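You operate a simulated robot arm through the tools that you are given. There is no shell and no other tool. Be economical: measure what you need, move in short steps, check, and stop when the job is done.

Carry out the task below with a simulated robot arm. There is one attempt and no reset: what you move stays moved.

TASK
Press the mister button three times.

It is judged by the outcome, as a careful person would: the job done as asked, and still so three seconds after it is handed in. It fails if anything else is knocked over, pushed out of place, dropped, spilled or broken.

THE ROBOT
A 6-joint arm with a two-finger parallel gripper, fixed in place. Base frame: the origin is at the foot of the arm, x ahead of it, y to its left, z up. Lengths are in m, angles in degrees, forces in N, time in s.
Its first joint turns from -66.0 to 66.0 degrees. Payload 2.7 kg.
Tool frame: the origin (TCP) lies between the finger pads and is the grasp point; the fingertips stand 0.023 m ahead of it; z points along the fingers, y is the line along which they close. The gripper opens to 0.094 m. The fingers are 0.038 m wide and 0.01 m thick; the gripper's body (0.054 by 0.096 m) begins 0.039 m behind the TCP.
Orientation is that of the tool frame in the base frame, as a unit quaternion [x, y, z, w]. With the fingers straight down and closing along the base's y, the tool's x points along the base's -x, its y along +y and its z along -z.

THE INTERFACE
- The arm moves only by the tool nudge_tool. Its argument "commands" is a list of rows, each a list of 7 numbers: the shift along the tool's x, y, z in units of 150 mm (1.0 is 150 mm), then the turn, a rotation vector about the tool's x, y, z in units of 180 degrees (1.0 is 180 degrees), then the opening in per cent of the stroke, from 0 (shut) to 100 (fully open). In form: [[x, y, z, ax, ay, az, hand], ...]. A call has 1 to 10 rows; each row is the pose to reach, as a shift and turn from the pose commanded when the call began, along the tool's axes at that moment. A call with a number of a shift or a turn outside -1 to 1 is refused whole. A row lasts 0.2 s, in which the tool goes at most 0.05 m and 8.6 degrees; a call with a longer step from one row to the next is refused whole, and so is a gripper value outside its range. A pose out of reach is approached as far as the arm can. The call stops where the force on the tool passes 40 N (or 10 N more than at its start, if that is more) or the arm is blocked; 0.2 s more then pass. The fingers move at their own pace (about 0.045 m/s each) and stop on an object; they squeeze with about 43 N. The grip force told is the motor's: it shows also when the fingers shut on nothing. Time passes only in rows, and 0.2 s behind the last, so rows that repeat a pose let the fingers close. It gives the time, the measured TCP pose, the force on the tool (base axes), the opening and the grip force at its end, in the units of the frame above (readings bear some noise), and new pictures: "pictures" is both (left out), scene, wrist or none.
- Cameras (640 x 400 px; columns grow to the right, rows downward): "scene" is fixed at [0.0754, -0.4235, 1.4334]; the picture's right is [0.85, -0.53, 0.00], its down [-0.13, -0.21, -0.97] and it looks along [0.51, 0.82, -0.25] (base axes); focal length 369 px, centre (320, 200). "wrist" rides on the gripper at [-0.039, 0, -0.044] in the tool frame; the picture's right is [0.00, -1.00, 0.00], its down [0.97, 0.00, -0.24] and it looks along [0.24, 0.00, 0.97] (tool axes); focal length 218 px, centre (320, 200).
- point_at(camera, pixels): there is no depth. For up to 12 entries [column, row, z] of the newest picture of that camera ("zoom" is the newest enlarged one), the place [x, y] in the base frame at which the ray of that pixel passes the height z, good to about 0.003 m, but the place of the scene camera against the robot may be out by one fixed shift of up to 0.012 m in any direction. No time passes.
- enlarge(camera, box): a new picture of the part [left, top, right, bottom] of that camera's present view, enlarged. No time passes.
- close_job(): hands the job in; it is judged then, once.

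Work in short steps. Measure before you move; look again where a grasp or a placing could have gone wrong, and mend it. You have 60 turns and 120 pictures in all, the two below and enlarged ones among them. Open the gripper and draw the arm clear of the work before you hand the job in, unless the task says otherwise; then end with one line.

The tools are called after "Call:" as name(argument=value, ...) on one line, values as JSON. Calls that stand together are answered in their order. nudge_tool: Moves the arm, as the interface text tells. Its arguments: {"type":"object","properties":{"commands":{"type":"array","items":{"type":"array","items":{"type":"number"}}},"pictures":{"type":"string","enum":["both","scene","wrist","none"]}},"required":["commands"]} The other tools are called the same way: point_at (camera, pixels) gives the place at which the rays of pixels pass given heights; enlarge (camera, box) takes an enlarged picture of a part of a camera's view; close_job () hands the job in.

At the start:

```text
t: 0.0
tcp_pos: [0.337, 0.2579, 1.1894]
ee_rot: [0.0, 1.0, 0.0, -0.001]
force: [0.7, -0.8, 1.2]
opening: 0.0939
grip_force: 0.1
```

scene: 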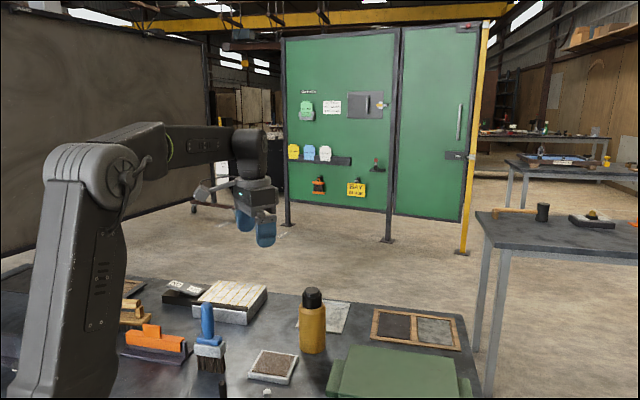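
wrist: 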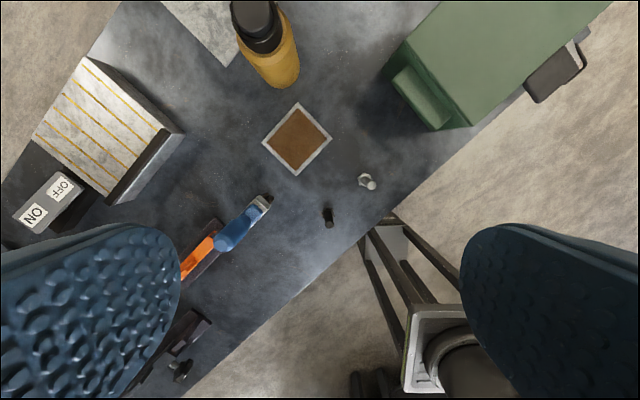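

The pictures show an ON/OFF box near wrist (48,200) and scene (185,290), but no obvious mister button, so I'll enlarge to find it.

Call:
enlarge(camera="scene", box=[100, 250, 300, 400])

Call:
enlarge(camera="scene", box=[280, 80, 400, 200])

Call:
enlarge(camera="wrist", box=[0, 50, 400, 400])

```text
2.67 times, centred on (200, 325) of scene
```

zoom: 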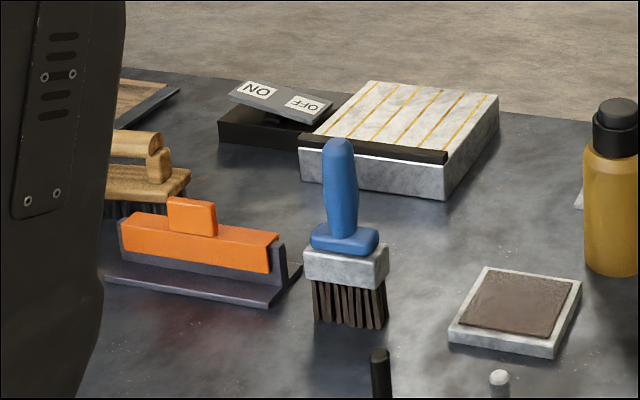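

```text
3.33 times, centred on (340, 140) of scene
```

zoom: 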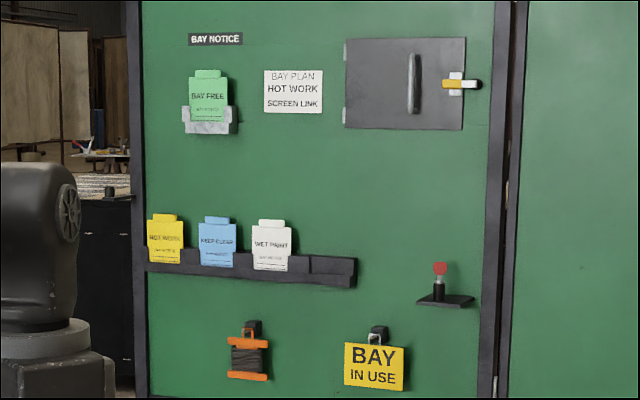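

```text
1.14 times, centred on (200, 225) of wrist
```

zoom: 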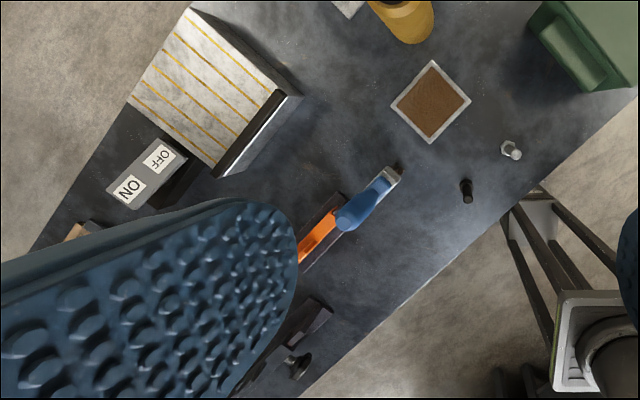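

I'll look closer at the amber bottle (scene 312,320), the pins at wrist (328,217) and (367,181), and the black device at (185,350).

Call:
enlarge(camera="scene", box=[270, 270, 370, 370])

Call:
enlarge(camera="wrist", box=[130, 280, 260, 400])

Call:
enlarge(camera="wrist", box=[220, 0, 400, 240])

Call:
enlarge(camera="scene", box=[220, 300, 500, 400])

```text
4.00 times, centred on (320, 320) of scene
```

zoom: 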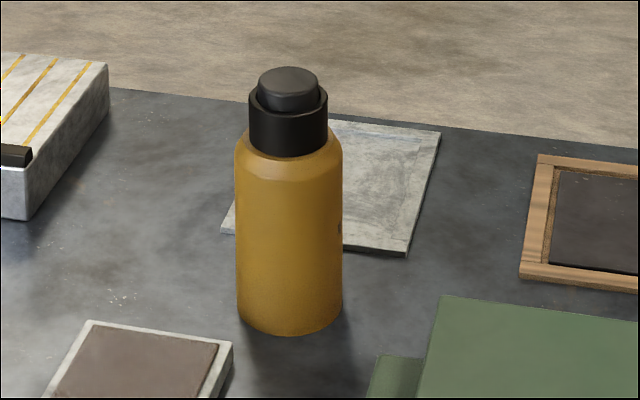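

```text
3.33 times, centred on (195, 340) of wrist
```

zoom: 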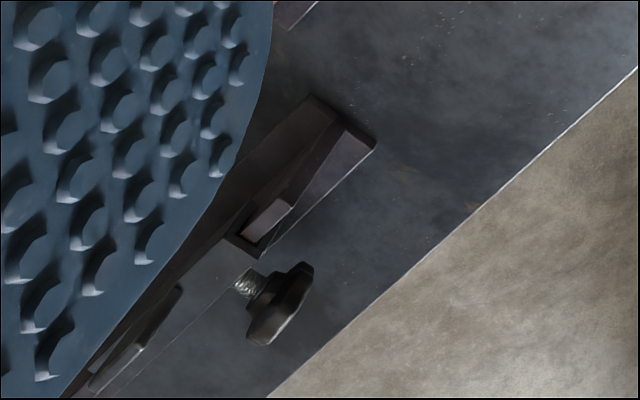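

```text
1.67 times, centred on (310, 120) of wrist
```

zoom: 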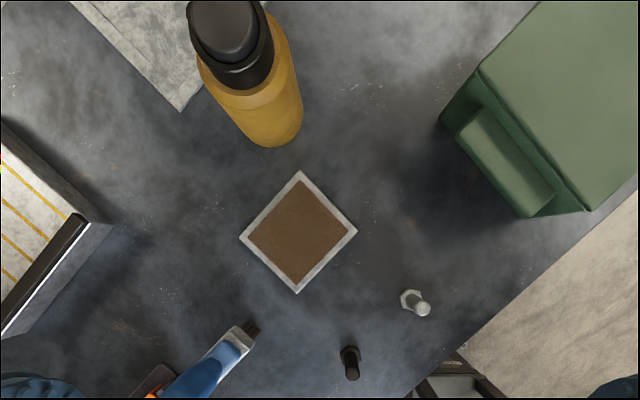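

```text
2.29 times, centred on (360, 350) of scene
```

zoom: 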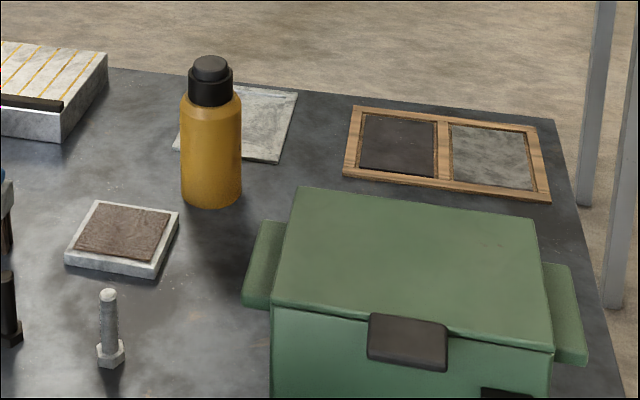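

The amber bottle with a push-button top (button centre at scene (312,290), wrist (251,19)) is the mister. I'll triangulate its button height from both cameras.

Call:
point_at(camera="wrist", pixels=[[251, 19, 1.08], [251, 19, 1.1], [251, 19, 1.12], [251, 19, 1.14], [251, 19, 1.16], [280, 85, 0.955]])

Call:
point_at(camera="scene", pixels=[[312, 291, 1.08], [312, 291, 1.1], [312, 291, 1.12], [312, 291, 1.14], [312, 291, 1.16], [312, 352, 0.955]])

```text
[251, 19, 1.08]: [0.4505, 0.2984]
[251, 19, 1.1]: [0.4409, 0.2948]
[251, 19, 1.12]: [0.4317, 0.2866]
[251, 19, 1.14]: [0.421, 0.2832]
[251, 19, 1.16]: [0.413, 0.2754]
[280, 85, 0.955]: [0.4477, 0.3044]
```

```text
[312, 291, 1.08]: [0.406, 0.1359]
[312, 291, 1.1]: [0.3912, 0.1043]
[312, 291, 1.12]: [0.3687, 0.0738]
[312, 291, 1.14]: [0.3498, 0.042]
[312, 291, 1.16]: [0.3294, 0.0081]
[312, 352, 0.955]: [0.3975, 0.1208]
```

The two rays meet near (0.53, 0.345, 0.93), lower and farther than the stated surface implies. I'll move at the same height toward it by (+0.09, +0.06) to get a second wrist view for checking.

Call:
nudge_tool(commands=[[-0.2, 0.13, 0, 0, 0, 0, 100], [-0.4, 0.27, 0, 0, 0, 0, 50], [-0.6, 0.4, 0, 0, 0, 0, 0], [-0.6, 0.4, 0, 0, 0, 0, 0], [-0.6, 0.4, 0, 0, 0, 0, 0]])

```text
t: 1.2
tcp_pos: [0.4259, 0.3163, 1.1888]
ee_rot: [0.0, 1.0, 0.0, 0.001]
force: [0.9, -0.5, 0.2]
opening: 0.0059
grip_force: 0.2
```

scene: 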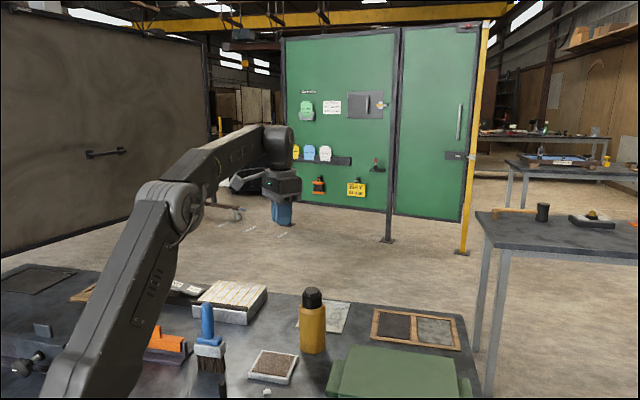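
wrist: 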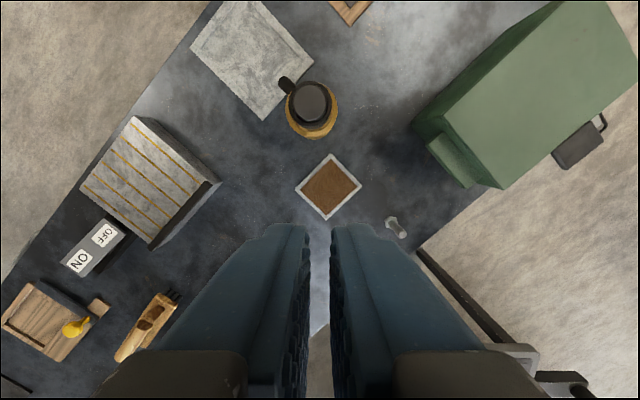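

The top now shows at wrist (311,101) with a nozzle at (287,85), confirming it is the mister. Let me see its top in detail.

Call:
enlarge(camera="wrist", box=[262, 65, 358, 145])

Call:
enlarge(camera="scene", box=[288, 275, 336, 305])

```text
5.00 times, centred on (310, 105) of wrist
```

zoom: 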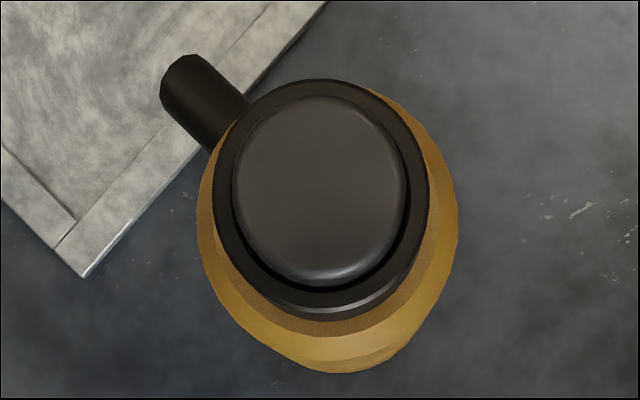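

```text
13.33 times, centred on (312, 290) of scene
```

zoom: 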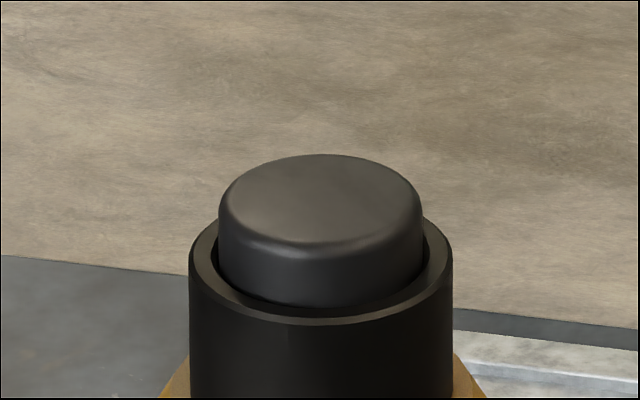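

The button is about 40 mm wide, centred near (0.514, 0.328) with its top at z≈0.96–0.97. With the fingers shut I'll move above it, tips about 0.1 m over it.

Call:
nudge_tool(commands=[[-0.15, 0.02, 0.16, 0, 0, 0, 0], [-0.3, 0.04, 0.33, 0, 0, 0, 0], [-0.44, 0.06, 0.5, 0, 0, 0, 0], [-0.587, 0.08, 0.667, 0, 0, 0, 0], [-0.587, 0.08, 0.667, 0, 0, 0, 0]])

```text
t: 2.4
tcp_pos: [0.5119, 0.3275, 1.089]
ee_rot: [0.0, 1.0, 0.0, 0.0]
force: [0.2, -0.1, -0.1]
opening: 0.0002
grip_force: 42.1
out of reach, approached as far as the arm can: row 4, 5
```

scene: 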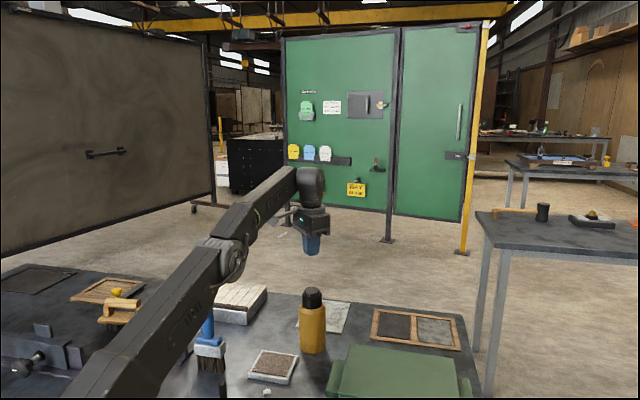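
wrist: 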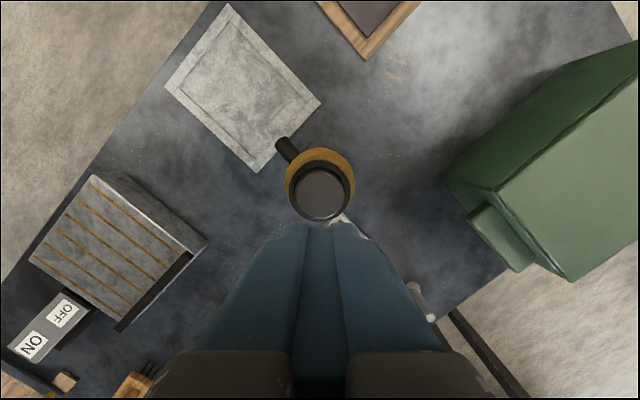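

The second view confirms the button at (0.5145, 0.3277), z≈0.958. I'll descend to tips about 20 mm above it and check the reach there.

Call:
nudge_tool(commands=[[0, 0, 0.2, 0, 0, 0, 0], [0, 0, 0.4, 0, 0, 0, 0], [0, 0, 0.587, 0, 0, 0, 0], [0, 0, 0.587, 0, 0, 0, 0]])

```text
t: 3.4
tcp_pos: [0.5101, 0.327, 0.9982]
ee_rot: [0.0, 1.0, 0.001, 0.0]
force: [0.4, -0.3, -0.4]
opening: 0.0001
grip_force: 42.0
```

scene: 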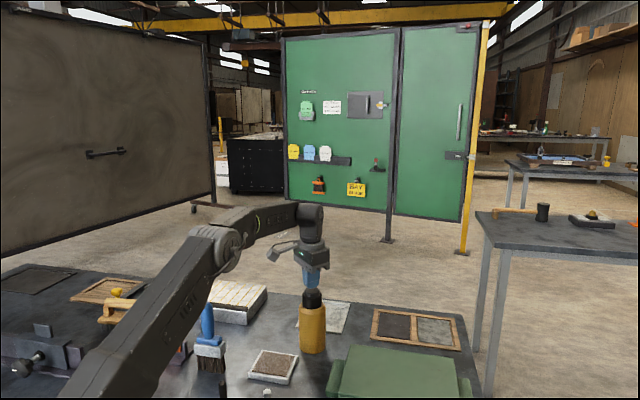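
wrist: 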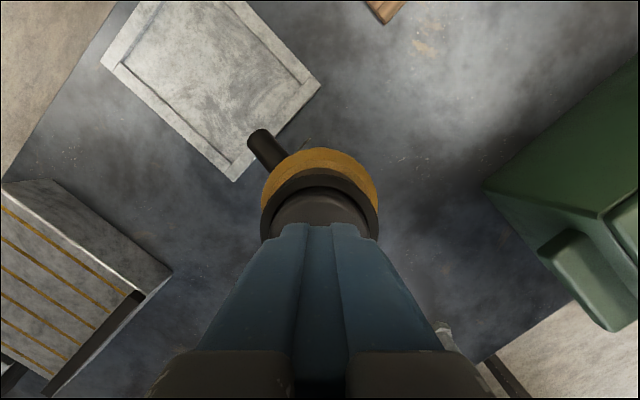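

The button is centred laterally (column ~320) but x is 4 mm short. I'll shift +x 4 mm, then look closely.

Call:
nudge_tool(commands=[[-0.028, 0.003, 0, 0, 0, 0, 0], [-0.028, 0.003, 0, 0, 0, 0, 0]], pictures="none")

Call:
enlarge(camera="wrist", box=[240, 130, 400, 250])

Call:
enlarge(camera="scene", box=[272, 250, 352, 310])

```text
t: 4.0
tcp_pos: [0.5146, 0.3295, 0.9984]
ee_rot: [0.0, 1.0, 0.0, 0.0]
force: [0.3, -0.5, -0.6]
opening: 0.0
grip_force: 42.5
```

```text
3.33 times, centred on (320, 190) of wrist
```

zoom: 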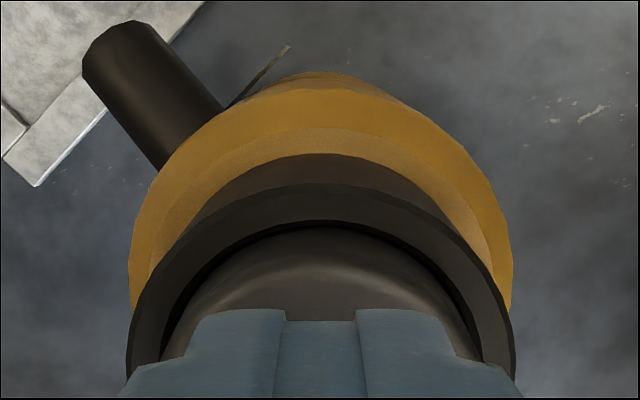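

```text
6.67 times, centred on (312, 280) of scene
```

zoom: 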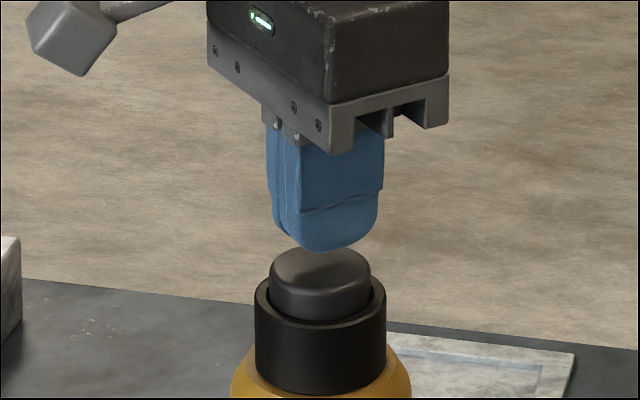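

The rounded tips are centred over the button. I'll descend slowly in 2–3 mm steps to find contact.

Call:
nudge_tool(commands=[[0, 0, 0.03, 0, 0, 0, 0], [0, 0, 0.06, 0, 0, 0, 0], [0, 0, 0.08, 0, 0, 0, 0], [0, 0, 0.1, 0, 0, 0, 0], [0, 0, 0.115, 0, 0, 0, 0], [0, 0, 0.13, 0, 0, 0, 0]], pictures="none")

Call:
enlarge(camera="scene", box=[272, 250, 352, 310])

```text
t: 5.4
tcp_pos: [0.5171, 0.3289, 0.9805]
ee_rot: [0.0, 1.0, 0.002, 0.001]
force: [-1.4, 0.2, 4.7]
opening: 0.0001
grip_force: 42.3
```

```text
6.67 times, centred on (312, 280) of scene
```

zoom: 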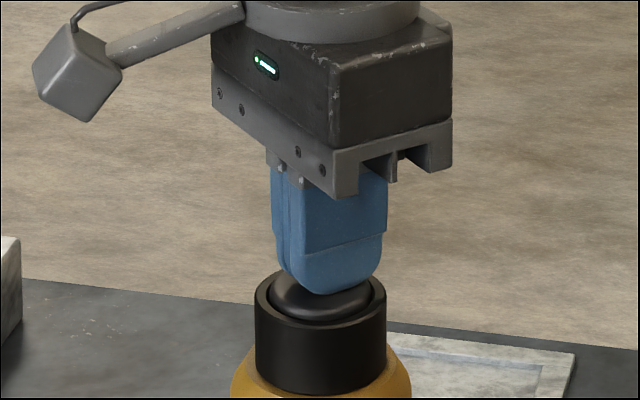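

The button is being depressed (force 4.7 N, its top visibly sunk). I'll continue down in 1 mm steps to its stop, correcting 2 mm in x.

Call:
nudge_tool(commands=[[0.0, 0, 0.007, 0, 0, 0, 0], [0.0, 0, 0.014, 0, 0, 0, 0], [0.0, 0, 0.021, 0, 0, 0, 0], [0.0, 0, 0.028, 0, 0, 0, 0]], pictures="none")

Call:
enlarge(camera="scene", box=[272, 250, 352, 310])

```text
t: 6.4
tcp_pos: [0.5158, 0.3286, 0.9794]
ee_rot: [0.001, 1.0, 0.001, 0.004]
force: [3.0, 2.4, 25.4]
opening: 0.0
grip_force: 42.9
```

```text
6.67 times, centred on (312, 280) of scene
```

zoom: 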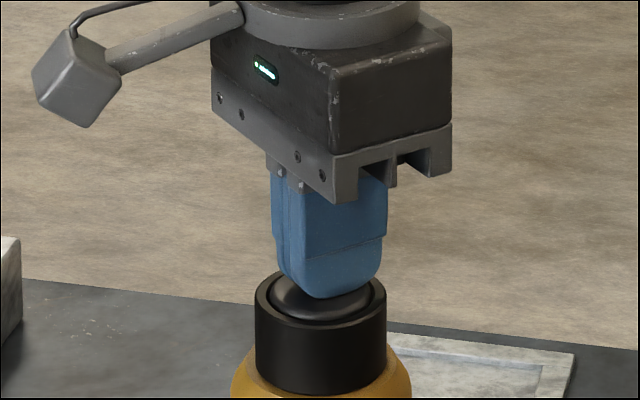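

Force rose to 25 N with the button at its stop: press one is complete. I'll lift back clear by 24 mm and confirm the button springs back.

Call:
nudge_tool(commands=[[0, 0, -0.04, 0, 0, 0, 0], [0, 0, -0.1, 0, 0, 0, 0], [0, 0, -0.158, 0, 0, 0, 0], [0, 0, -0.158, 0, 0, 0, 0]], pictures="none")

Call:
enlarge(camera="scene", box=[272, 250, 352, 310])

```text
t: 7.4
tcp_pos: [0.5163, 0.3284, 0.9987]
ee_rot: [0.0, 1.0, -0.001, -0.001]
force: [0.0, -0.5, 0.7]
opening: 0.0
grip_force: 42.1
```

```text
6.67 times, centred on (312, 280) of scene
```

zoom: 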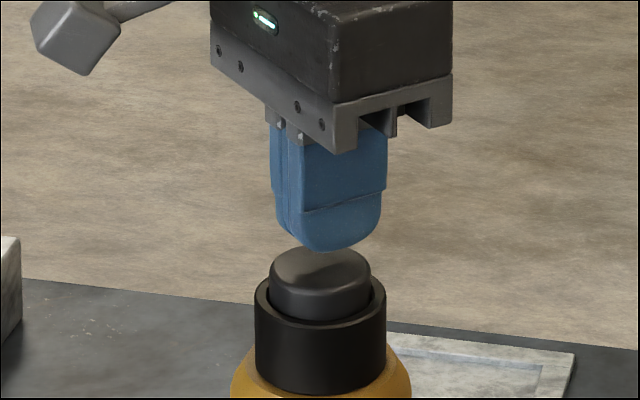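

The button sprang back and the bottle did not move. Second press, with the same travel.

Call:
nudge_tool(commands=[[0.01, 0, 0.04, 0, 0, 0, 0], [0.01, 0, 0.08, 0, 0, 0, 0], [0.01, 0, 0.11, 0, 0, 0, 0], [0.01, 0, 0.13, 0, 0, 0, 0], [0.01, 0, 0.144, 0, 0, 0, 0], [0.01, 0, 0.158, 0, 0, 0, 0], [0.01, 0, 0.158, 0, 0, 0, 0]], pictures="none")

Call:
enlarge(camera="scene", box=[272, 250, 352, 310])

```text
t: 9.0
tcp_pos: [0.515, 0.3273, 0.9815]
ee_rot: [0.0, 1.0, 0.0, 0.002]
force: [-6.3, -6.8, 24.0]
opening: 0.0
grip_force: 42.6
```

```text
6.67 times, centred on (312, 280) of scene
```

zoom: 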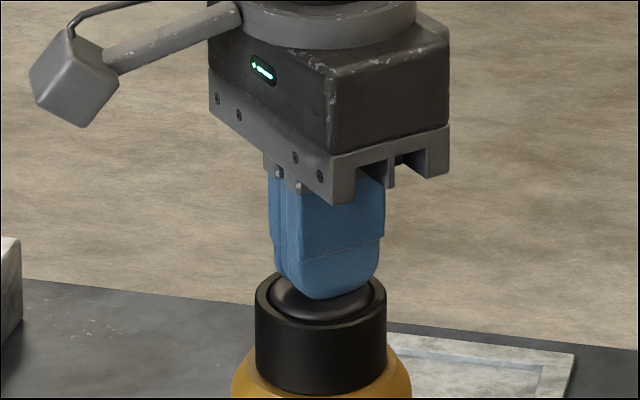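

Second press reached the stop (24 N, button sunk as before). I'll release and check.

Call:
nudge_tool(commands=[[0, 0, -0.04, 0, 0, 0, 0], [0, 0, -0.1, 0, 0, 0, 0], [-0.005, 0, -0.158, 0, 0, 0, 0], [-0.005, 0, -0.158, 0, 0, 0, 0]], pictures="none")

Call:
enlarge(camera="scene", box=[272, 250, 352, 310])

```text
t: 10.0
tcp_pos: [0.5158, 0.328, 1.0011]
ee_rot: [0.0, 1.0, 0.001, 0.0]
force: [-0.7, -0.5, 0.3]
opening: 0.0003
grip_force: 42.2
```

```text
6.67 times, centred on (312, 280) of scene
```

zoom: 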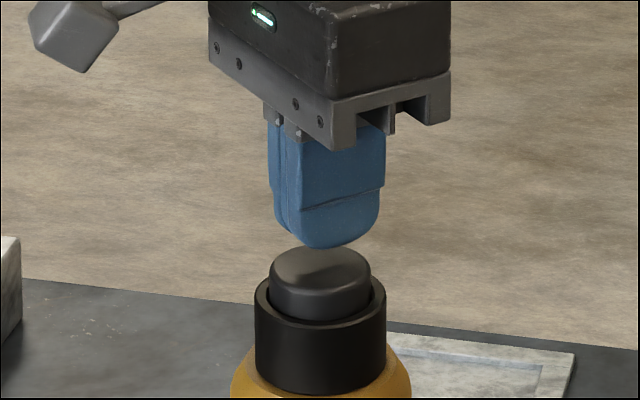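

The button is up again and the tool now sits about 2 mm higher. Third press, with slightly more travel to match.

Call:
nudge_tool(commands=[[0, 0, 0.04, 0, 0, 0, 0], [0, 0, 0.08, 0, 0, 0, 0], [0, 0, 0.12, 0, 0, 0, 0], [0, 0, 0.14, 0, 0, 0, 0], [0, 0, 0.156, 0, 0, 0, 0], [0, 0, 0.17, 0, 0, 0, 0], [0, 0, 0.17, 0, 0, 0, 0]], pictures="none")

Call:
enlarge(camera="scene", box=[272, 250, 352, 310])

```text
t: 11.6
tcp_pos: [0.5155, 0.3288, 0.9787]
ee_rot: [0.0, 1.0, 0.002, 0.004]
force: [-7.7, -3.4, 33.0]
opening: 0.0002
grip_force: 42.8
```

```text
6.67 times, centred on (312, 280) of scene
```

zoom: 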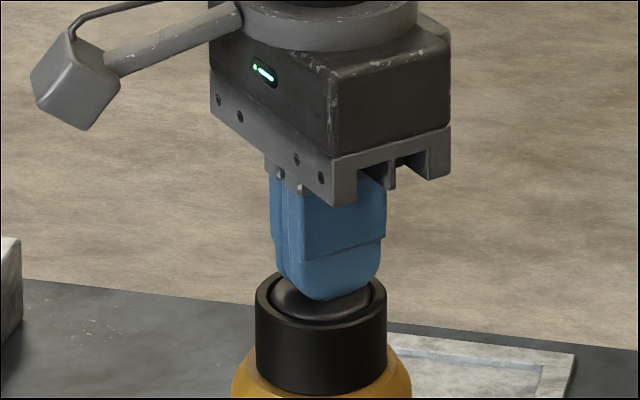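

Third press reached the stop at 33 N. I'll lift straight up, well clear, then open the gripper.

Call:
nudge_tool(commands=[[0, 0, -0.05, 0, 0, 0, 0], [0, 0, -0.2, 0, 0, 0, 0], [0.05, 0, -0.45, 0, 0, 0, 0], [0.15, 0, -0.7, 0, 0, 0, 0], [0.3, 0, -0.95, 0, 0, 0, 0], [0.5, 0, -1.0, 0, 0, 0, 50], [0.6, 0, -1.0, 0, 0, 0, 100], [0.6, 0, -1.0, 0, 0, 0, 100], [0.6, 0, -1.0, 0, 0, 0, 100], [0.6, 0, -1.0, 0, 0, 0, 100]])

Call:
enlarge(camera="scene", box=[272, 275, 372, 365])

```text
t: 13.8
tcp_pos: [0.4257, 0.3287, 1.1259]
ee_rot: [0.0, 1.0, 0.0, 0.0]
force: [-0.3, -0.6, -1.2]
opening: 0.094
grip_force: 0.1
```

scene: 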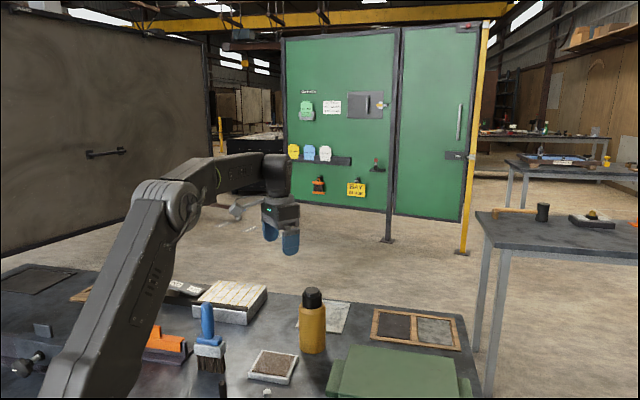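
wrist: 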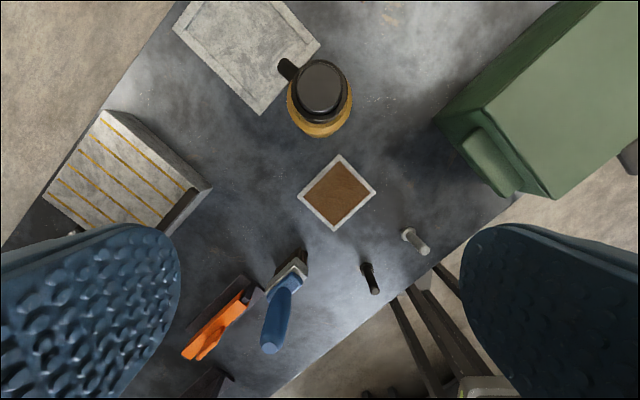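

```text
4.44 times, centred on (322, 320) of scene
```

zoom: 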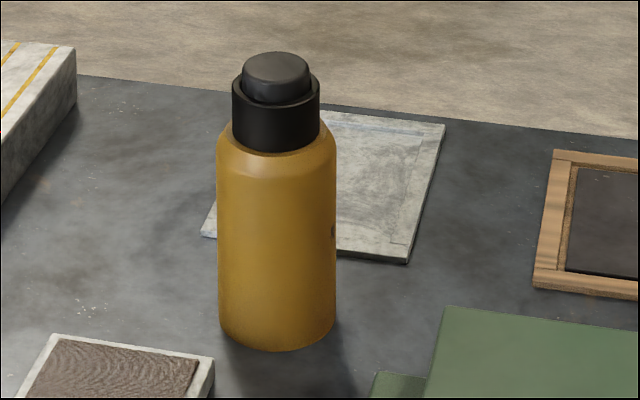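

The bottle stands where it was with the button sprung back, and the gripper is open and clear, so I'm handing in.

Call:
close_job()

```text
The job is handed in.
```

I pressed the mister button three times, down to its stop and fully released each time. The bottle stayed in place, and the arm is clear with the gripper open.
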